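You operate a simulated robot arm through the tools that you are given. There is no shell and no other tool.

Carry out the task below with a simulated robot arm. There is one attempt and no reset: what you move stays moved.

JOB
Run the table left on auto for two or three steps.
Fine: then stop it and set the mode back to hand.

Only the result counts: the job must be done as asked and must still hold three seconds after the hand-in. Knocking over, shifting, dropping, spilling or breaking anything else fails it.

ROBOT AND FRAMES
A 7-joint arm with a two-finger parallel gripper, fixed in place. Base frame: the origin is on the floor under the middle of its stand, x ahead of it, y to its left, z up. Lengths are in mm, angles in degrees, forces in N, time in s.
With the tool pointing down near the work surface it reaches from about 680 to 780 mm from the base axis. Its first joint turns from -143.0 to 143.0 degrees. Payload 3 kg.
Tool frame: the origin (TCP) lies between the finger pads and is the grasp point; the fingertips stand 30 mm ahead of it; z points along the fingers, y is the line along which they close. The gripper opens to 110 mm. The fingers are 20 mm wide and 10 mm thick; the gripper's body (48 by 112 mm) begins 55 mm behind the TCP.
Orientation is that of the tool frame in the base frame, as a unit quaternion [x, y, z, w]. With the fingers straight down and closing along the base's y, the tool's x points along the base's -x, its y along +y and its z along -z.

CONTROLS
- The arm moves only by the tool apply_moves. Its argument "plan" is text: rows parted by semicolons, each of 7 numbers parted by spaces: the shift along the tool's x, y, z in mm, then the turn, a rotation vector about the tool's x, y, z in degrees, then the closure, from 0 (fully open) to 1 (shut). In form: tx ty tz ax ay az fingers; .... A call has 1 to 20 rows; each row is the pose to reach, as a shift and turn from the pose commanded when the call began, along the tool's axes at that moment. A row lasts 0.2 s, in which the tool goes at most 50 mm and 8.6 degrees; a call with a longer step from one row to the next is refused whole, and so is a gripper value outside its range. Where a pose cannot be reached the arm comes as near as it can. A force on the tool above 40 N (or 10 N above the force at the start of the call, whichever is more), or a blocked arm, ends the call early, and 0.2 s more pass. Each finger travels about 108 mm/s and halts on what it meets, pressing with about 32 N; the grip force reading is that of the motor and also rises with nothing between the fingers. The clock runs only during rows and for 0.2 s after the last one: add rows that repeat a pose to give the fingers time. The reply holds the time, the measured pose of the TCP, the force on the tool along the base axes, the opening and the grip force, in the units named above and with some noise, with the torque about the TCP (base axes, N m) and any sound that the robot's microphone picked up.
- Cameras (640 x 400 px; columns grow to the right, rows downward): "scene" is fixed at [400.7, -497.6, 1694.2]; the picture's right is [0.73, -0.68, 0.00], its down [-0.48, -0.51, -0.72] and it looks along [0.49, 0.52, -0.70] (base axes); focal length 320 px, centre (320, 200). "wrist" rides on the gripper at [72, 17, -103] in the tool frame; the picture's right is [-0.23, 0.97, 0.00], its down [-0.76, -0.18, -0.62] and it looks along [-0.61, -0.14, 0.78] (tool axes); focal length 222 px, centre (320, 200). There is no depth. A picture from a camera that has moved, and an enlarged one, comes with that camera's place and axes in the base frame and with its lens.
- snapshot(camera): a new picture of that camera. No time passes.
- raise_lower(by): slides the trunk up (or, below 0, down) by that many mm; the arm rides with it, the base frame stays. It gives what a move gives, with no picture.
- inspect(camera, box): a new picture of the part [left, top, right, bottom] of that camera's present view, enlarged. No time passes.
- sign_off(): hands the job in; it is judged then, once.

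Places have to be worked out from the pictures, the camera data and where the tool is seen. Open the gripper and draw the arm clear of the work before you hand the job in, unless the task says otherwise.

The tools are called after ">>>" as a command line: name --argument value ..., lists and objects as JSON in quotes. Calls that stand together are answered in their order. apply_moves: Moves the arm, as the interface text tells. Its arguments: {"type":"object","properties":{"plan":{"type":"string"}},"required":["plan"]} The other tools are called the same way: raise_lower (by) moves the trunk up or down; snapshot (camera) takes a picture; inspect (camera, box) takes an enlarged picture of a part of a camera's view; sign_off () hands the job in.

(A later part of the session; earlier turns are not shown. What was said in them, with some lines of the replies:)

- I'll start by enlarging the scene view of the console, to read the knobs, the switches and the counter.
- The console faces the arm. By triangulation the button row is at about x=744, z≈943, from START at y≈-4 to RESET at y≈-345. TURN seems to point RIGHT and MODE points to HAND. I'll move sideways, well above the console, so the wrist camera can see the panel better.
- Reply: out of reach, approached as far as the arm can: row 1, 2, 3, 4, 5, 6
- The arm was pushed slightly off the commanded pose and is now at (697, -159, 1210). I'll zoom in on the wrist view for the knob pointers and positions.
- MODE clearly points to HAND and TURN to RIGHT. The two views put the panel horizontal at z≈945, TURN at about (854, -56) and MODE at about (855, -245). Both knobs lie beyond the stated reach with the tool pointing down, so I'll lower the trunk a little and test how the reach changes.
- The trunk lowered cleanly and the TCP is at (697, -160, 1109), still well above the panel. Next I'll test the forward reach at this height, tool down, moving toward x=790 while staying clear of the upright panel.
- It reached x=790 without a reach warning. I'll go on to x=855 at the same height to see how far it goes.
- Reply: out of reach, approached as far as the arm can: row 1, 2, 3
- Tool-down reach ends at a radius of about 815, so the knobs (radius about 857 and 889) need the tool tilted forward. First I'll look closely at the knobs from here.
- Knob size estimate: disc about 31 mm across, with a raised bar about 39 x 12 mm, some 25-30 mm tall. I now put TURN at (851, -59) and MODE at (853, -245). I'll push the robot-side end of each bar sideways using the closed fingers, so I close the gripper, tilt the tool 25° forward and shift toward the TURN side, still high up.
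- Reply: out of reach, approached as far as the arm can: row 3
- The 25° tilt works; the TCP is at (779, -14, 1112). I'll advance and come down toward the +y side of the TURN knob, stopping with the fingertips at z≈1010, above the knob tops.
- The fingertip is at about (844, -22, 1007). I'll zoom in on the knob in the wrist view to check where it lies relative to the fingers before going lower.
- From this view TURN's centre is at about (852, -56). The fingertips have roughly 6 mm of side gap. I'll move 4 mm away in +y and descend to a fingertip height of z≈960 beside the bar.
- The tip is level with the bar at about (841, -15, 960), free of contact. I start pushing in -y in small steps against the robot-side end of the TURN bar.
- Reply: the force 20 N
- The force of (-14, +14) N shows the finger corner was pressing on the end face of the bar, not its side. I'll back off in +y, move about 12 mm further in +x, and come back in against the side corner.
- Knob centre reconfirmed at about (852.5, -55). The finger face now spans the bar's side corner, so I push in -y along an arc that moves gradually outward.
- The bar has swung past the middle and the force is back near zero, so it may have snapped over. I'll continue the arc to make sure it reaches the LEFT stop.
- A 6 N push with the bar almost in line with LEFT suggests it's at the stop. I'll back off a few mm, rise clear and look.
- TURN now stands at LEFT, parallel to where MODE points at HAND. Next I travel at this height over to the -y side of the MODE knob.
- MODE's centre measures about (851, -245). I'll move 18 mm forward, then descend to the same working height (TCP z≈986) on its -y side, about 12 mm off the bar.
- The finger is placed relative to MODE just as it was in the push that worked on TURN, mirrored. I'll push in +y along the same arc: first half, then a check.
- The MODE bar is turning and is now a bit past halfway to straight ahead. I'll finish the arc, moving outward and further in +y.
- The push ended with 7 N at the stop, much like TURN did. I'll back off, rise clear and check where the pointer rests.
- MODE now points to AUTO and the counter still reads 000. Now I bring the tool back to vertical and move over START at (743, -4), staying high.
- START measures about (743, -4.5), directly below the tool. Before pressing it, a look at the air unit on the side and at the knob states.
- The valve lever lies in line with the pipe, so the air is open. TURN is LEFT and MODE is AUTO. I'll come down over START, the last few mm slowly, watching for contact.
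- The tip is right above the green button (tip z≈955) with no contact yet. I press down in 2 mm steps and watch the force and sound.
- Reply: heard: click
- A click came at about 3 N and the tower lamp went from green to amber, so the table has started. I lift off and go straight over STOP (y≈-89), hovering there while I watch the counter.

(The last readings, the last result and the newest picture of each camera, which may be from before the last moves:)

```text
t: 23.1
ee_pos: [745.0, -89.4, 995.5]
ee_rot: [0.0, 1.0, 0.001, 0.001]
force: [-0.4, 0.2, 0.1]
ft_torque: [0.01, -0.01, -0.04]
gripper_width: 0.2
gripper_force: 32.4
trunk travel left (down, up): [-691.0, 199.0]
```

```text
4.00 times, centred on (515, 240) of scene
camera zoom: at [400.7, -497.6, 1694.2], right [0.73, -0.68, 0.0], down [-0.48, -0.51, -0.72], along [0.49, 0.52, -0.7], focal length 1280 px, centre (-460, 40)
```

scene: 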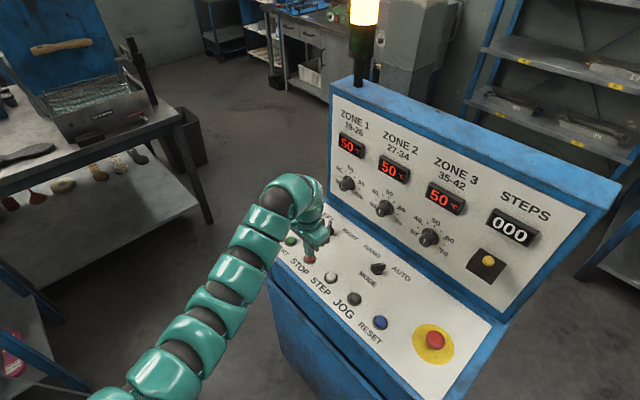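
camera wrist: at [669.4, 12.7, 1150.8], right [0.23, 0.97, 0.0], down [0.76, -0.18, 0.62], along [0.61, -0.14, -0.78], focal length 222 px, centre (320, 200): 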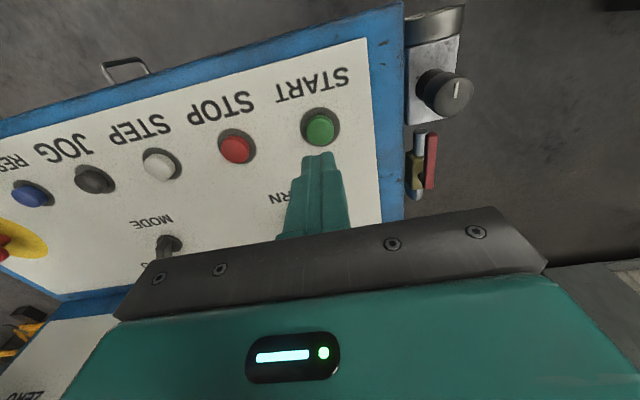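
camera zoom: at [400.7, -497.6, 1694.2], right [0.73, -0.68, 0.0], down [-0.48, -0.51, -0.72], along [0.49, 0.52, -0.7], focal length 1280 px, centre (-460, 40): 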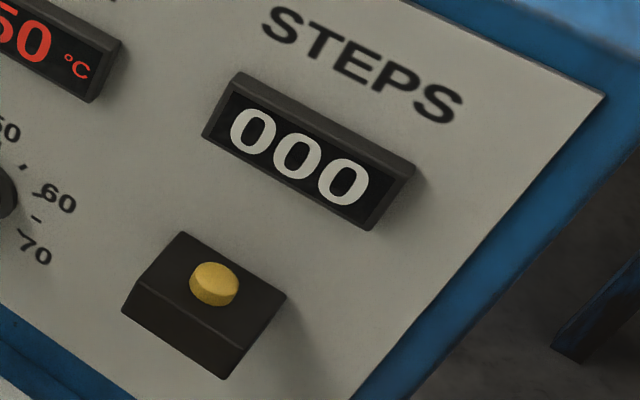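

I'm hovering over STOP at (745, -89) with the counter still at 000. I'll lower to a few mm above the red button and wait in short steps, reading the counter each time.

>>> apply_moves --plan "0 0 5 0 0 0 1; 0 0 5 0 0 0 1"

>>> inspect --camera "scene" --box '[470, 190, 560, 290]'

>>> inspect --camera "scene" --box '[250, 190, 400, 290]'

```text
t: 23.7
ee_pos: [744.0, -89.5, 990.8]
ee_rot: [0.001, 1.0, 0.0, 0.001]
force: [0.3, 0.4, -0.9]
ft_torque: [-0.04, -0.01, 0.03]
gripper_width: 0.1
gripper_force: 32.5
trunk travel left (down, up): [-691.0, 199.0]
```

```text
4.00 times, centred on (515, 240) of scene
camera zoom: at [400.7, -497.6, 1694.2], right [0.73, -0.68, 0.0], down [-0.48, -0.51, -0.72], along [0.49, 0.52, -0.7], focal length 1280 px, centre (-460, 40)
```

zoom: 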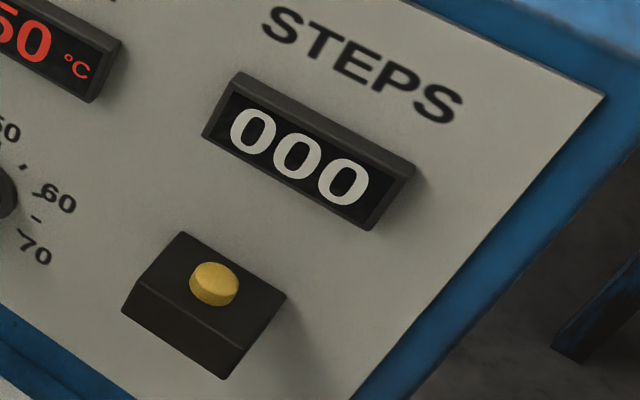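

```text
4.00 times, centred on (325, 240) of scene
camera zoom: at [400.7, -497.6, 1694.2], right [0.73, -0.68, 0.0], down [-0.48, -0.51, -0.72], along [0.49, 0.52, -0.7], focal length 1280 px, centre (300, 40)
```

zoom: 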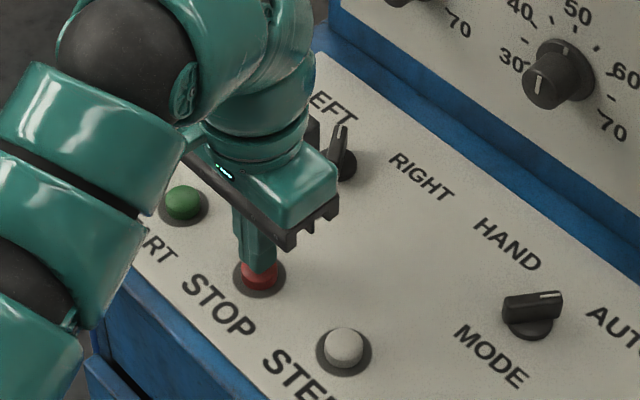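

The counter is still at 000 and the fingers are correctly over STOP. I'll wait about a second more.

>>> apply_moves --plan "0 0 0 0 0 0 1; 0 0 0 0 0 0 1; 0 0 0 0 0 0 1; 0 0 0 0 0 0 1"

>>> snapshot --camera "scene"

```text
t: 24.7
ee_pos: [744.1, -89.3, 991.0]
ee_rot: [0.0, 1.0, 0.0, 0.001]
force: [-0.1, -0.2, -0.3]
ft_torque: [0.05, 0.04, 0.04]
gripper_width: 0.1
gripper_force: 32.1
trunk travel left (down, up): [-691.0, 199.0]
```

```text
taken
```

scene: 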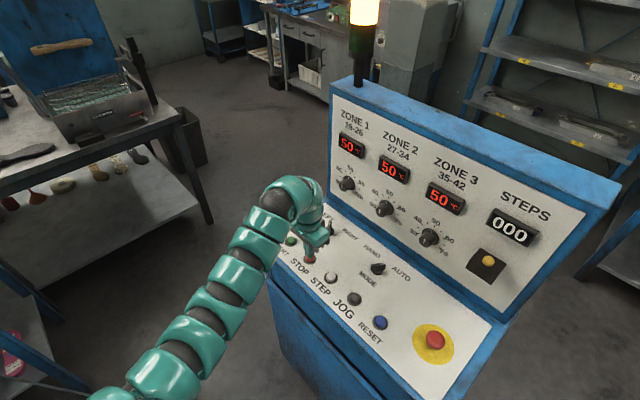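

The counter reads 000 about 2.5 s after START, with the amber lamp still on. I keep waiting in short increments.

>>> apply_moves --plan "0 0 0 0 0 0 1; 0 0 0 0 0 0 1; 0 0 0 0 0 0 1; 0 0 0 0 0 0 1"

>>> inspect --camera "scene" --box '[470, 190, 560, 290]'

```text
t: 25.7
ee_pos: [743.7, -89.5, 990.0]
ee_rot: [0.0, 1.0, 0.0, 0.0]
force: [-0.4, 0.1, -0.3]
ft_torque: [0.01, -0.02, 0.02]
gripper_width: 0.0
gripper_force: 32.1
trunk travel left (down, up): [-691.0, 199.0]
```

```text
4.00 times, centred on (515, 240) of scene
camera zoom: at [400.7, -497.6, 1694.2], right [0.73, -0.68, 0.0], down [-0.48, -0.51, -0.72], along [0.49, 0.52, -0.7], focal length 1280 px, centre (-460, 40)
```

zoom: 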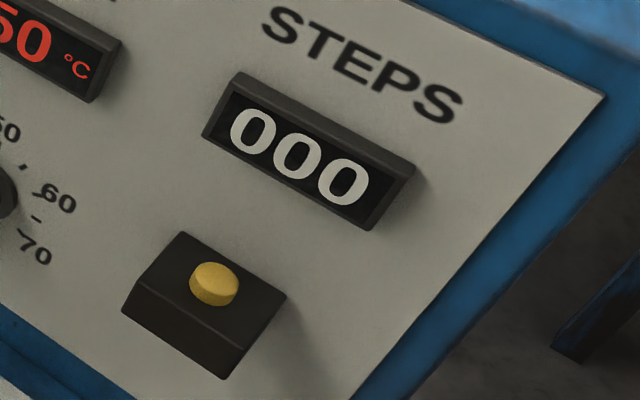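

Still 000 at t=25.7. I'll wait on in steps of about a second so I don't miss a count.

>>> apply_moves --plan "0 0 0 0 0 0 1; 0 0 0 0 0 0 1; 0 0 0 0 0 0 1; 0 0 0 0 0 0 1"

>>> inspect --camera "scene" --box '[470, 190, 560, 290]'

```text
t: 26.7
ee_pos: [744.2, -90.7, 990.3]
ee_rot: [0.0, 1.0, 0.0, 0.001]
force: [0.0, -0.5, 0.3]
ft_torque: [0.0, 0.0, 0.01]
gripper_width: 0.1
gripper_force: 31.8
trunk travel left (down, up): [-691.0, 199.0]
```

```text
4.00 times, centred on (515, 240) of scene
camera zoom: at [400.7, -497.6, 1694.2], right [0.73, -0.68, 0.0], down [-0.48, -0.51, -0.72], along [0.49, 0.52, -0.7], focal length 1280 px, centre (-460, 40)
```

zoom: 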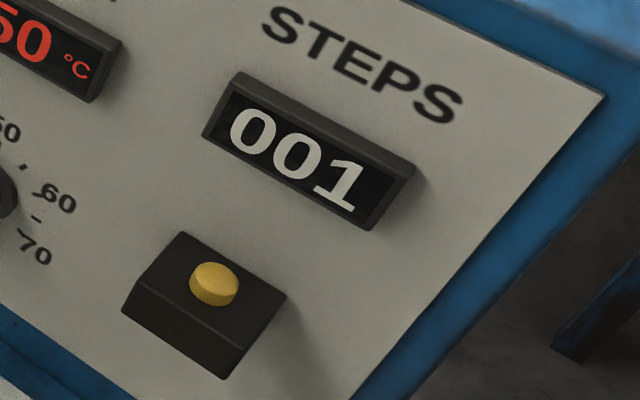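

It reached 001 around t≈26, so a step takes about 4 s. I wait for 002, slowing to short waits near t≈30.

>>> apply_moves --plan "0 0 0 0 0 0 1; 0 0 0 0 0 0 1; 0 0 0 0 0 0 1; 0 0 0 0 0 0 1; 0 0 0 0 0 0 1; 0 0 0 0 0 0 1; 0 0 0 0 0 0 1; 0 0 0 0 0 0 1; 0 0 0 0 0 0 1; 0 0 0 0 0 0 1; 0 0 0 0 0 0 1; 0 0 0 0 0 0 1"

>>> inspect --camera "scene" --box '[470, 190, 560, 290]'

```text
t: 29.3
ee_pos: [744.7, -90.5, 991.2]
ee_rot: [-0.001, 1.0, 0.0, 0.0]
force: [-0.2, -0.9, 0.2]
ft_torque: [0.01, -0.01, 0.01]
gripper_width: 0.2
gripper_force: 32.3
trunk travel left (down, up): [-691.0, 199.0]
```

```text
4.00 times, centred on (515, 240) of scene
camera zoom: at [400.7, -497.6, 1694.2], right [0.73, -0.68, 0.0], down [-0.48, -0.51, -0.72], along [0.49, 0.52, -0.7], focal length 1280 px, centre (-460, 40)
```

zoom: 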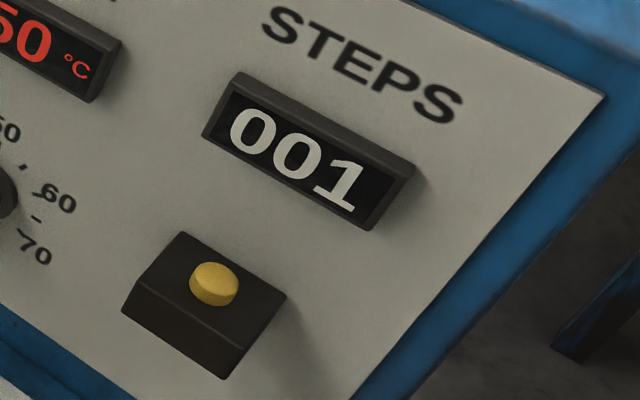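

Still 001 at t=29.3; the next count should be close. I wait about 0.8 s and read it again.

>>> apply_moves --plan "0 0 0 0 0 0 1; 0 0 0 0 0 0 1; 0 0 0 0 0 0 1"

>>> inspect --camera "scene" --box '[470, 190, 560, 290]'

```text
t: 30.1
ee_pos: [744.0, -89.3, 990.8]
ee_rot: [0.0, 1.0, 0.001, 0.001]
force: [0.5, -0.1, -0.5]
ft_torque: [0.02, 0.0, -0.01]
gripper_width: 0.0
gripper_force: 32.0
trunk travel left (down, up): [-691.0, 199.0]
```

```text
4.00 times, centred on (515, 240) of scene
camera zoom: at [400.7, -497.6, 1694.2], right [0.73, -0.68, 0.0], down [-0.48, -0.51, -0.72], along [0.49, 0.52, -0.7], focal length 1280 px, centre (-460, 40)
```

zoom: 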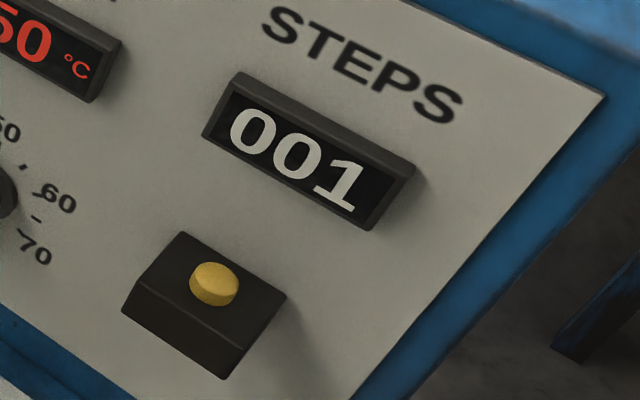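

The display still shows 001 at t=30.1. Another short wait.

>>> apply_moves --plan "0 0 0 0 0 0 1; 0 0 0 0 0 0 1; 0 0 0 0 0 0 1"

>>> inspect --camera "scene" --box '[470, 190, 560, 290]'

```text
t: 30.9
ee_pos: [744.1, -90.5, 990.8]
ee_rot: [0.0, 1.0, 0.0, 0.001]
force: [-0.5, 0.4, 1.2]
ft_torque: [0.0, 0.03, -0.03]
gripper_width: 0.0
gripper_force: 32.2
trunk travel left (down, up): [-691.0, 199.0]
```

```text
4.00 times, centred on (515, 240) of scene
camera zoom: at [400.7, -497.6, 1694.2], right [0.73, -0.68, 0.0], down [-0.48, -0.51, -0.72], along [0.49, 0.52, -0.7], focal length 1280 px, centre (-460, 40)
```

zoom: 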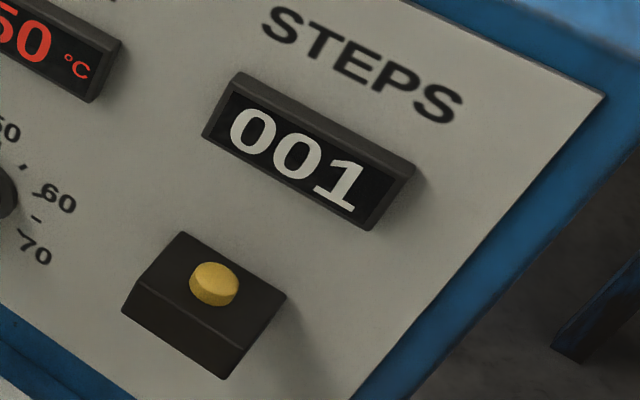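

Still 001; the cycle is evidently a bit longer than the first one. I keep waiting in short steps and will also check the lamp.

>>> apply_moves --plan "0 0 0 0 0 0 1; 0 0 0 0 0 0 1; 0 0 0 0 0 0 1"

>>> snapshot --camera "scene"

>>> inspect --camera "scene" --box '[470, 190, 560, 290]'

```text
t: 31.7
ee_pos: [744.3, -89.3, 990.2]
ee_rot: [0.0, 1.0, 0.0, 0.001]
force: [0.0, 0.0, -0.4]
ft_torque: [0.0, 0.02, 0.01]
gripper_width: 0.0
gripper_force: 31.7
trunk travel left (down, up): [-691.0, 199.0]
```

```text
taken
```

scene: 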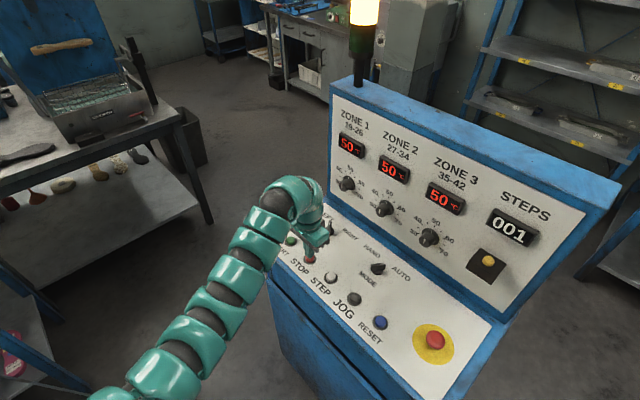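

```text
4.00 times, centred on (515, 240) of scene
camera zoom: at [400.7, -497.6, 1694.2], right [0.73, -0.68, 0.0], down [-0.48, -0.51, -0.72], along [0.49, 0.52, -0.7], focal length 1280 px, centre (-460, 40)
```

zoom: 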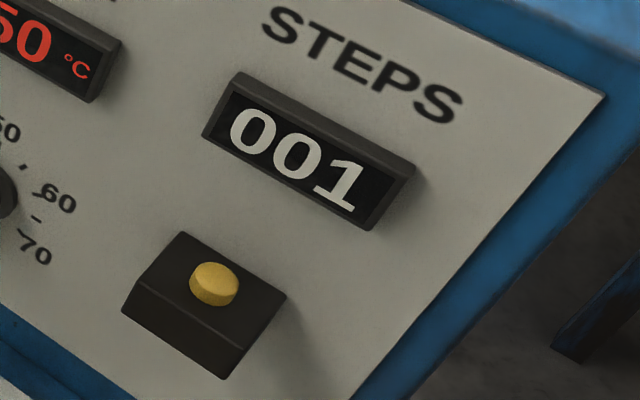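

The lamp is still amber, so it is running, and the counter is 001 at t=31.7. I'll wait again.

>>> apply_moves --plan "0 0 0 0 0 0 1; 0 0 0 0 0 0 1; 0 0 0 0 0 0 1; 0 0 0 0 0 0 1"

>>> inspect --camera "scene" --box '[470, 190, 560, 290]'

```text
t: 32.7
ee_pos: [744.2, -88.9, 990.4]
ee_rot: [0.0, 1.0, 0.0, 0.0]
force: [-0.2, -0.6, -0.3]
ft_torque: [0.0, -0.03, 0.0]
gripper_width: 0.0
gripper_force: 31.6
trunk travel left (down, up): [-691.0, 199.0]
```

```text
4.00 times, centred on (515, 240) of scene
camera zoom: at [400.7, -497.6, 1694.2], right [0.73, -0.68, 0.0], down [-0.48, -0.51, -0.72], along [0.49, 0.52, -0.7], focal length 1280 px, centre (-460, 40)
```

zoom: 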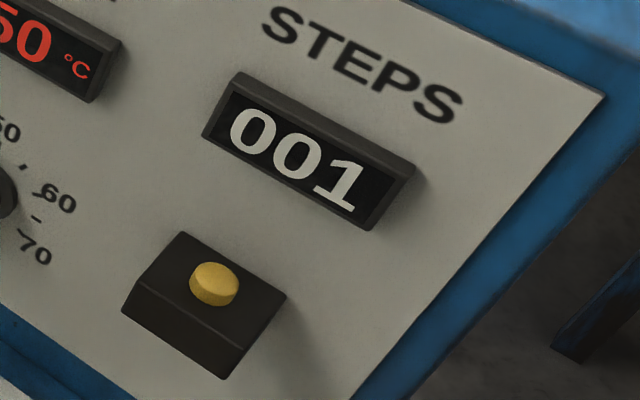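

Still 001 at t=32.7, and no fault shows. I continue waiting in steps of about a second.

>>> apply_moves --plan "0 0 0 0 0 0 1; 0 0 0 0 0 0 1; 0 0 0 0 0 0 1; 0 0 0 0 0 0 1"

>>> inspect --camera "scene" --box '[470, 190, 560, 290]'

```text
t: 33.7
ee_pos: [744.6, -90.9, 990.9]
ee_rot: [0.0, 1.0, 0.001, 0.001]
force: [-0.3, -0.6, -0.9]
ft_torque: [0.0, 0.01, 0.01]
gripper_width: 0.0
gripper_force: 32.1
trunk travel left (down, up): [-691.0, 199.0]
```

```text
4.00 times, centred on (515, 240) of scene
camera zoom: at [400.7, -497.6, 1694.2], right [0.73, -0.68, 0.0], down [-0.48, -0.51, -0.72], along [0.49, 0.52, -0.7], focal length 1280 px, centre (-460, 40)
```

zoom: 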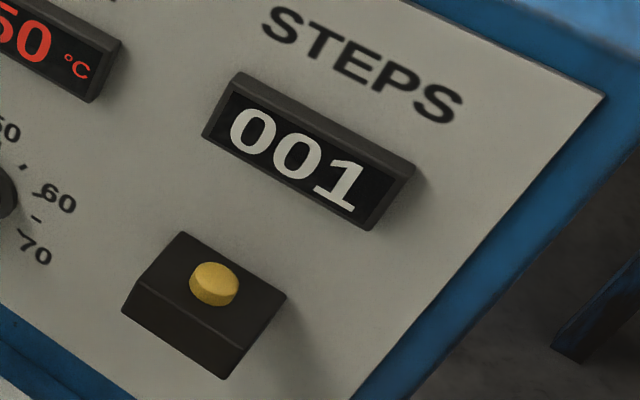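

Still 001. The cycle may include a dwell between index moves, so I keep waiting and check the lamp along with the counter.

>>> apply_moves --plan "0 0 0 0 0 0 1; 0 0 0 0 0 0 1; 0 0 0 0 0 0 1; 0 0 0 0 0 0 1"

>>> snapshot --camera "scene"

```text
t: 34.7
ee_pos: [744.8, -90.5, 991.6]
ee_rot: [0.0, 1.0, 0.001, 0.001]
force: [0.3, -0.6, 0.3]
ft_torque: [0.0, 0.04, 0.01]
gripper_width: 0.0
gripper_force: 31.7
trunk travel left (down, up): [-691.0, 199.0]
```

```text
taken
```

scene: 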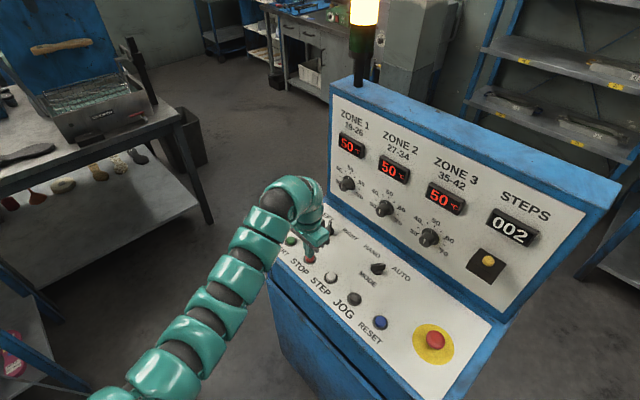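

The counter shows 002, so I press STOP now, descending from about 9 mm above it.

>>> apply_moves --plan "0 0 6 0 0 0 1; 0 0 9 0 0 0 1; 0 0 11 0 0 0 1; 0 0 12 0 0 0 1"

>>> snapshot --camera "scene"

```text
t: 35.7
ee_pos: [745.4, -89.8, 979.9]
ee_rot: [0.001, 1.0, 0.002, 0.002]
force: [-0.7, -0.1, 6.4]
ft_torque: [-0.03, 0.04, -0.09]
gripper_width: 0.0
gripper_force: 31.9
trunk travel left (down, up): [-691.0, 199.0]
heard: click
```

```text
taken
```

scene: 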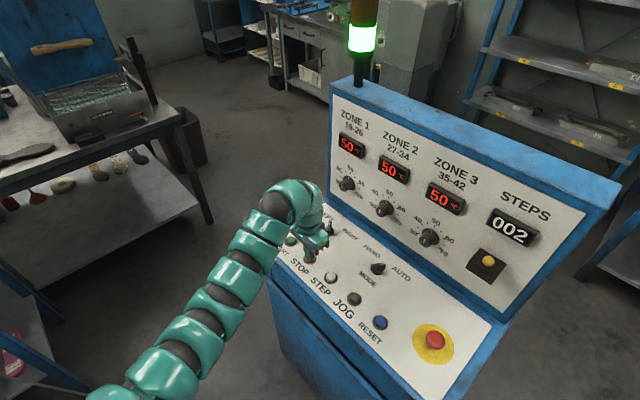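

A click, the lamp is green again, and the counter holds at 002: the table is stopped. I lift straight off STOP, then tilt 25° forward again and move to the +y side of the MODE knob.

>>> apply_moves --plan "0 0 -33 0 0 0 1; 0 0 -66 0 0 0 1; -18 -28 -66 0 -6.25 0 1; -36 -57 -66 0 -12.5 0 1; -55 -86 -66 0 -18.75 0 1; -73 -114 -66 0 -25 0 1; -73 -114 -66 0 -25 0 1"

>>> snapshot --camera "scene"

>>> inspect --camera "wrist" --box '[200, 60, 400, 200]'

```text
t: 37.3
ee_pos: [817.4, -204.9, 1045.5]
ee_rot: [-0.001, 0.976, 0.001, 0.217]
force: [0.1, 0.1, 0.1]
ft_torque: [0.02, 0.0, -0.02]
gripper_width: 0.0
gripper_force: 32.3
trunk travel left (down, up): [-691.0, 199.0]
```

```text
taken
```

scene: 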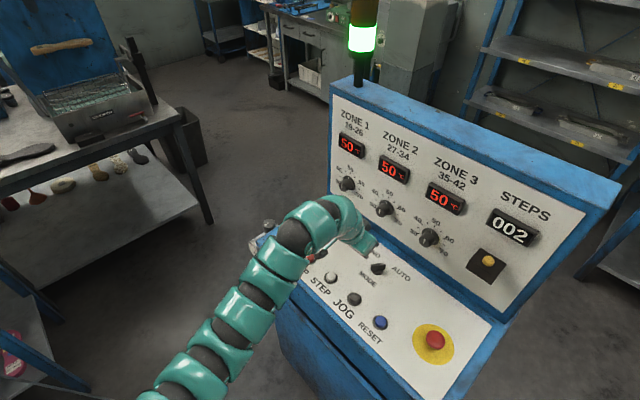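

```text
2.86 times, centred on (300, 130) of wrist
camera zoom: at [708.7, -186.5, 1108.2], right [0.21, 0.97, 0.1], down [0.43, -0.18, 0.89], along [0.88, -0.14, -0.45], focal length 635 px, centre (377, 400)
```

zoom: 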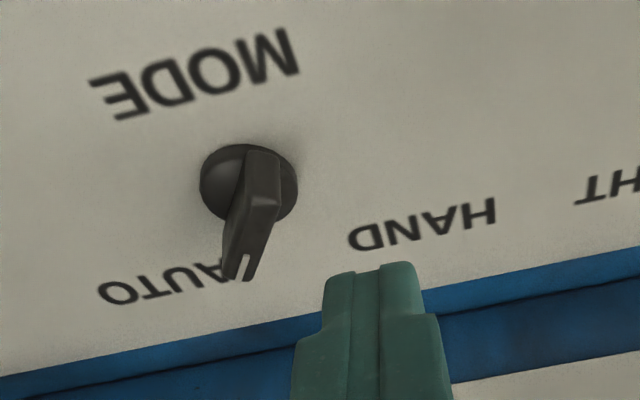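

The counter holds at 002 with the lamp green, and MODE is still at AUTO. I advance about 20 mm, then lower to working height with roughly 12 mm of side gap on the +y side.

>>> apply_moves --plan "-18.6 0 8.7 0 0 0 1; -10.3 0 26.5 0 0 0 1; -2 0 44.4 0 0 0 1; 6.3 0 62.2 0 0 0 1; 6.3 0 62.2 0 0 0 1"

>>> inspect --camera "wrist" --box '[220, 100, 380, 220]'

```text
t: 38.5
ee_pos: [836.7, -201.7, 986.1]
ee_rot: [-0.001, 0.976, 0.0, 0.217]
force: [-0.7, -0.1, 0.1]
ft_torque: [0.03, -0.02, -0.07]
gripper_width: 0.0
gripper_force: 32.0
trunk travel left (down, up): [-691.0, 199.0]
```

```text
3.33 times, centred on (300, 160) of wrist
camera zoom: at [728.5, -185.8, 1049.6], right [0.21, 0.97, 0.1], down [0.43, -0.18, 0.89], along [0.88, -0.14, -0.45], focal length 740 px, centre (387, 333)
```

zoom: 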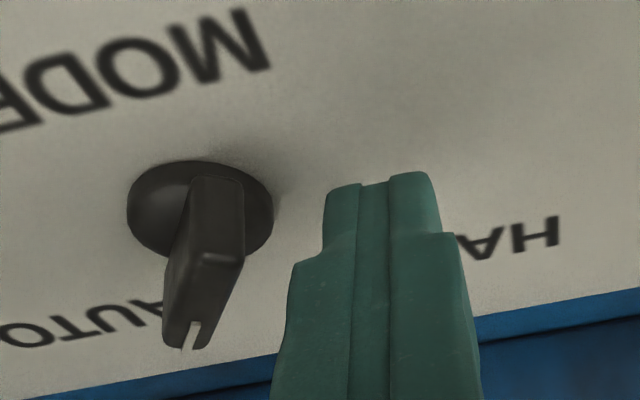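

The geometry matches the earlier successful TURN push almost exactly. I push in -y along the same arc.

>>> apply_moves --plan "-1.8 -8 0.85 0 0 0 1; -1.8 -13 0.85 0 0 0 1; 0 -17 0 0 0 0 1; 2.7 -21 -1.3 0 0 0 1; 6.3 -25 -3 0 0 0 1"

>>> inspect --camera "wrist" --box '[220, 100, 380, 220]'

```text
t: 39.7
ee_pos: [829.9, -229.6, 984.7]
ee_rot: [0.001, 0.976, 0.001, 0.216]
force: [-0.1, -0.8, -0.7]
ft_torque: [-0.01, -0.03, -0.02]
gripper_width: 0.0
gripper_force: 32.1
trunk travel left (down, up): [-691.0, 199.0]
```

```text
3.33 times, centred on (300, 160) of wrist
camera zoom: at [721.2, -211.7, 1048.6], right [0.21, 0.97, 0.1], down [0.43, -0.18, 0.89], along [0.88, -0.14, -0.45], focal length 740 px, centre (387, 333)
```

zoom: 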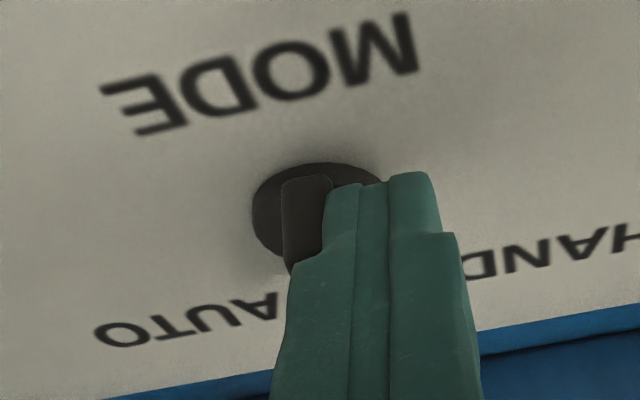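

The bar has swung round as it did on TURN. I finish the arc outward to drive it fully to the HAND stop.

>>> apply_moves --plan "3.6 -3 -1.7 0 0 0 1; 7.25 -7 -3.4 0 0 0 1; 11 -10 -5.1 0 0 0 1; 11 -12 -5.1 0 0 0 1; 11 -14 -5.1 0 0 0 1"

>>> inspect --camera "wrist" --box '[220, 100, 380, 220]'

```text
t: 40.9
ee_pos: [819.0, -240.2, 986.0]
ee_rot: [-0.001, 0.976, 0.001, 0.216]
force: [-3.4, 7.2, -0.5]
ft_torque: [0.18, 0.11, 0.14]
gripper_width: 0.0
gripper_force: 32.6
trunk travel left (down, up): [-691.0, 199.0]
```

```text
3.33 times, centred on (300, 160) of wrist
camera zoom: at [710.0, -223.1, 1049.0], right [0.2, 0.97, 0.1], down [0.43, -0.18, 0.89], along [0.88, -0.14, -0.45], focal length 740 px, centre (387, 333)
```

zoom: 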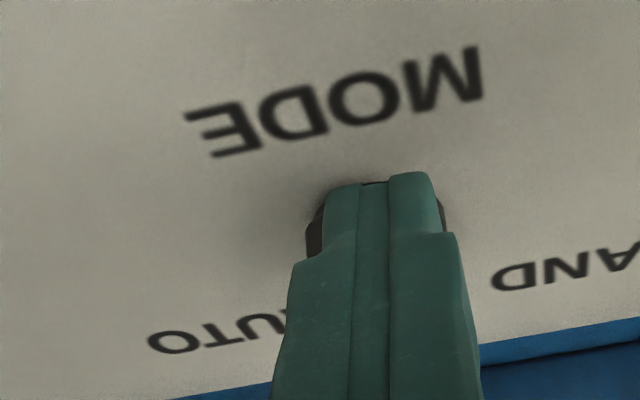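

It presses against the stop with about 7 N. I back off, rise clear and check the pointer, the counter and the lamp.

>>> apply_moves --plan "0 9 0 0 0 0 1; -12.7 9 -27.2 0 0 0 1; -25.4 9 -54.4 0 0 0 1; -25.4 9 -54.4 0 0 0 1"

>>> inspect --camera "wrist" --box '[220, 60, 380, 180]'

>>> snapshot --camera "scene"

```text
t: 41.9
ee_pos: [819.3, -235.0, 1046.3]
ee_rot: [0.001, 0.976, -0.001, 0.217]
force: [0.0, -0.1, 0.4]
ft_torque: [0.02, 0.02, -0.04]
gripper_width: 0.0
gripper_force: 32.2
trunk travel left (down, up): [-691.0, 199.0]
```

```text
3.33 times, centred on (300, 120) of wrist
camera zoom: at [710.4, -217.2, 1109.7], right [0.21, 0.97, 0.1], down [0.43, -0.18, 0.89], along [0.88, -0.14, -0.45], focal length 740 px, centre (387, 467)
```

zoom: 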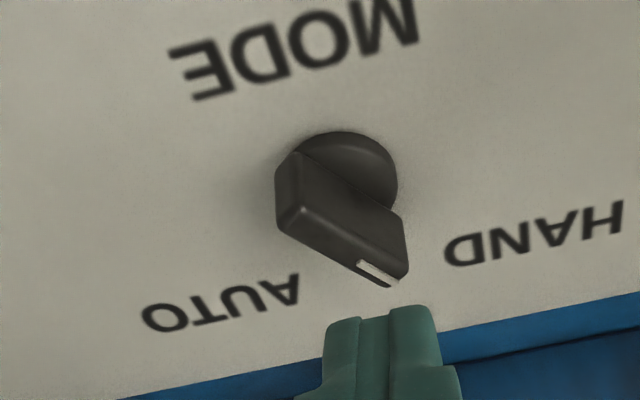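

```text
taken
```

scene: 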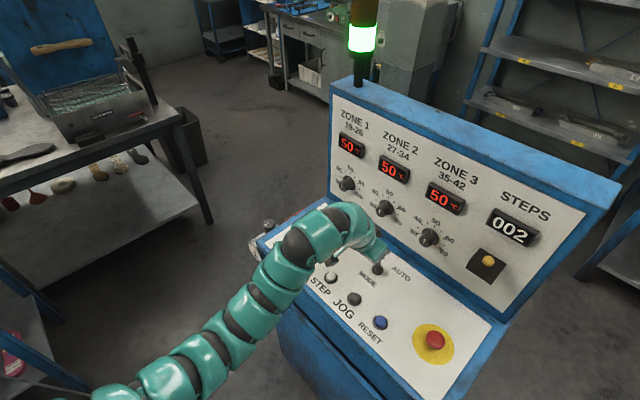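

MODE is back at HAND, the counter holds at 002, and the lamp is green. I now rise and draw back from the console, return the tool to vertical and open the gripper once clear.

>>> apply_moves --plan "4 0 -38.7 0 8 0 1; 8 0 -77.4 0 16 0 1; 12.1 0 -116 0 25 0 1; 12.1 40 -116 0 25 0 0.5; 12.1 80 -116 0 25 0 0; 12.1 120 -116 0 25 0 0; 12.1 120 -116 0 25 0 0"

>>> snapshot --camera "scene"

>>> snapshot --camera "wrist"

```text
refused: row 3 steps farther than a row can; nothing moved
```

```text
taken
```

scene: 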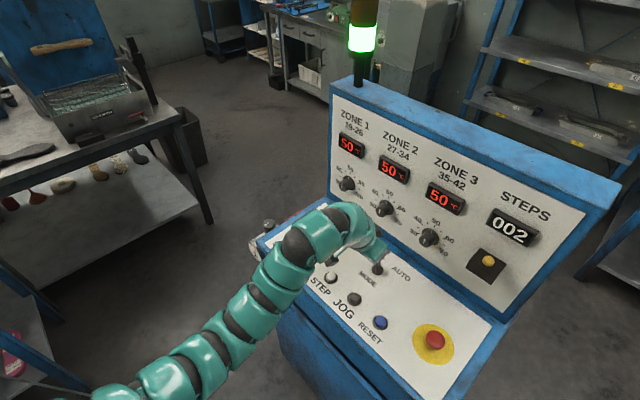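

```text
taken
camera wrist: at [710.4, -217.2, 1109.7], right [0.21, 0.97, 0.1], down [0.43, -0.18, 0.89], along [0.88, -0.14, -0.45], focal length 222 px, centre (320, 200)
```

wrist: 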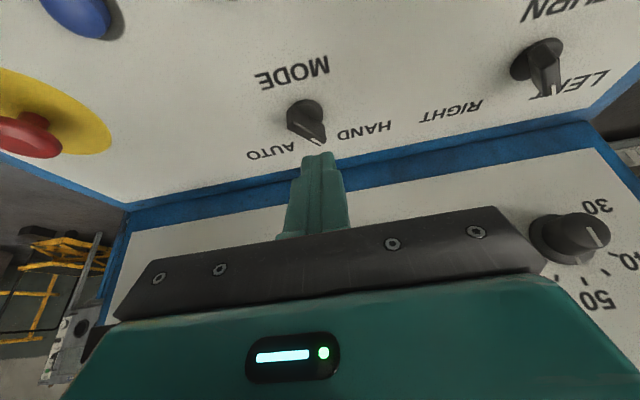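

The call was refused because one row turned 9°, and nothing moved. I'll send the same retreat with smaller turns.

>>> apply_moves --plan "4 0 -38.7 0 8 0 1; 8 0 -77.4 0 16 0 1; 12.1 0 -116 0 24 0 1; 12.1 40 -116 0 25 0 0.5; 12.1 80 -116 0 25 0 0; 12.1 120 -116 0 25 0 0; 12.1 120 -116 0 25 0 0"

>>> snapshot --camera "scene"

>>> inspect --camera "scene" --box '[250, 190, 480, 370]'

```text
t: 43.5
ee_pos: [759.3, -114.7, 1143.7]
ee_rot: [0.001, 1.0, 0.0, 0.001]
force: [0.3, -0.5, 0.5]
ft_torque: [-0.01, 0.0, 0.0]
gripper_width: 109.9
gripper_force: 0.1
trunk travel left (down, up): [-691.0, 199.0]
```

```text
taken
```

scene: 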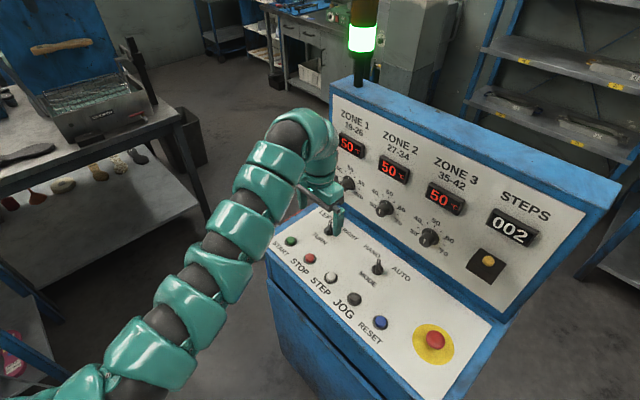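

```text
2.22 times, centred on (365, 280) of scene
camera zoom: at [400.7, -497.6, 1694.2], right [0.73, -0.68, 0.0], down [-0.48, -0.51, -0.72], along [0.49, 0.52, -0.7], focal length 711 px, centre (220, 22)
```

zoom: 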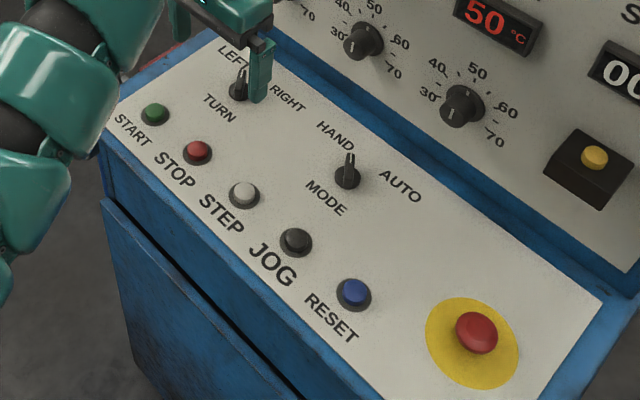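

Everything reads right: MODE at HAND, TURN at LEFT, 002, lamp green, gripper open. I raise the trunk back up to take the arm further from the console.

>>> raise_lower --by 100

>>> apply_moves --plan "10 40 0 0 0 0 0; 20 80 0 0 0 0 0; 30 120 0 0 0 0 0; 40 160 0 0 0 0 0; 40 200 0 0 0 0 0; 40 200 0 0 0 0 0"

>>> snapshot --camera "scene"

>>> inspect --camera "scene" --box '[250, 190, 480, 370]'

```text
t: 44.9
ee_pos: [759.6, -113.8, 1244.4]
ee_rot: [0.001, 1.0, 0.0, 0.001]
force: [0.9, 0.5, -0.4]
ft_torque: [-0.03, 0.0, 0.04]
gripper_width: 109.8
gripper_force: 0.1
trunk travel left (down, up): [-791.0, 99.0]
```

```text
t: 46.3
ee_pos: [719.5, 87.0, 1245.7]
ee_rot: [0.0, 1.0, 0.002, 0.0]
force: [-0.1, -0.7, 0.1]
ft_torque: [0.04, 0.01, 0.02]
gripper_width: 109.8
gripper_force: 0.0
trunk travel left (down, up): [-791.0, 99.0]
```

```text
taken
```

scene: 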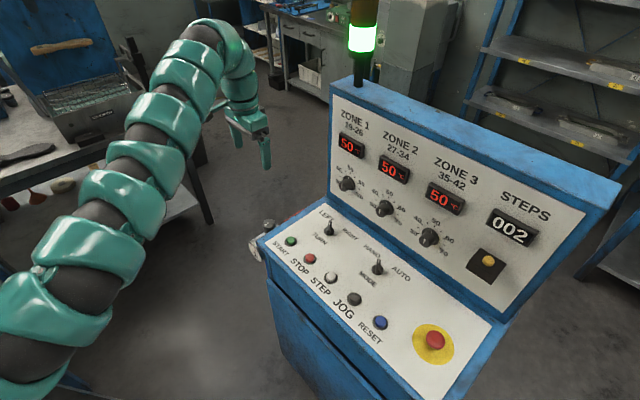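

```text
2.22 times, centred on (365, 280) of scene
camera zoom: at [400.7, -497.6, 1694.2], right [0.73, -0.68, 0.0], down [-0.48, -0.51, -0.72], along [0.49, 0.52, -0.7], focal length 711 px, centre (220, 22)
```

zoom: 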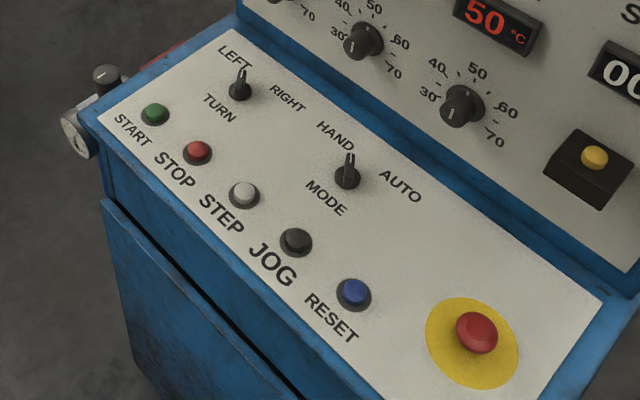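

The arm is well clear of the console with the gripper open. The counter has stayed at 002 for over 10 s since the stop, TURN is at LEFT, MODE is at HAND and the lamp is green, so I hand the job in.

>>> sign_off

```text
The job is handed in.
```

The table ran left on auto for two steps, then I stopped it and set the mode back to HAND. At hand-in the counter read 002 and the tower lamp was green. The count had not changed in the 10 seconds or so since I pressed STOP.

- **TURN switch:** it was on RIGHT at the start, so I turned it to LEFT and left it there.
- **First push on TURN:** my first push caught the end of the bar and barely moved it, so I repositioned. The second push turned it fully.
- **Other controls:** apart from TURN, I touched only MODE, START and STOP.
- **Arm:** it is drawn clear of the console with the gripper open.
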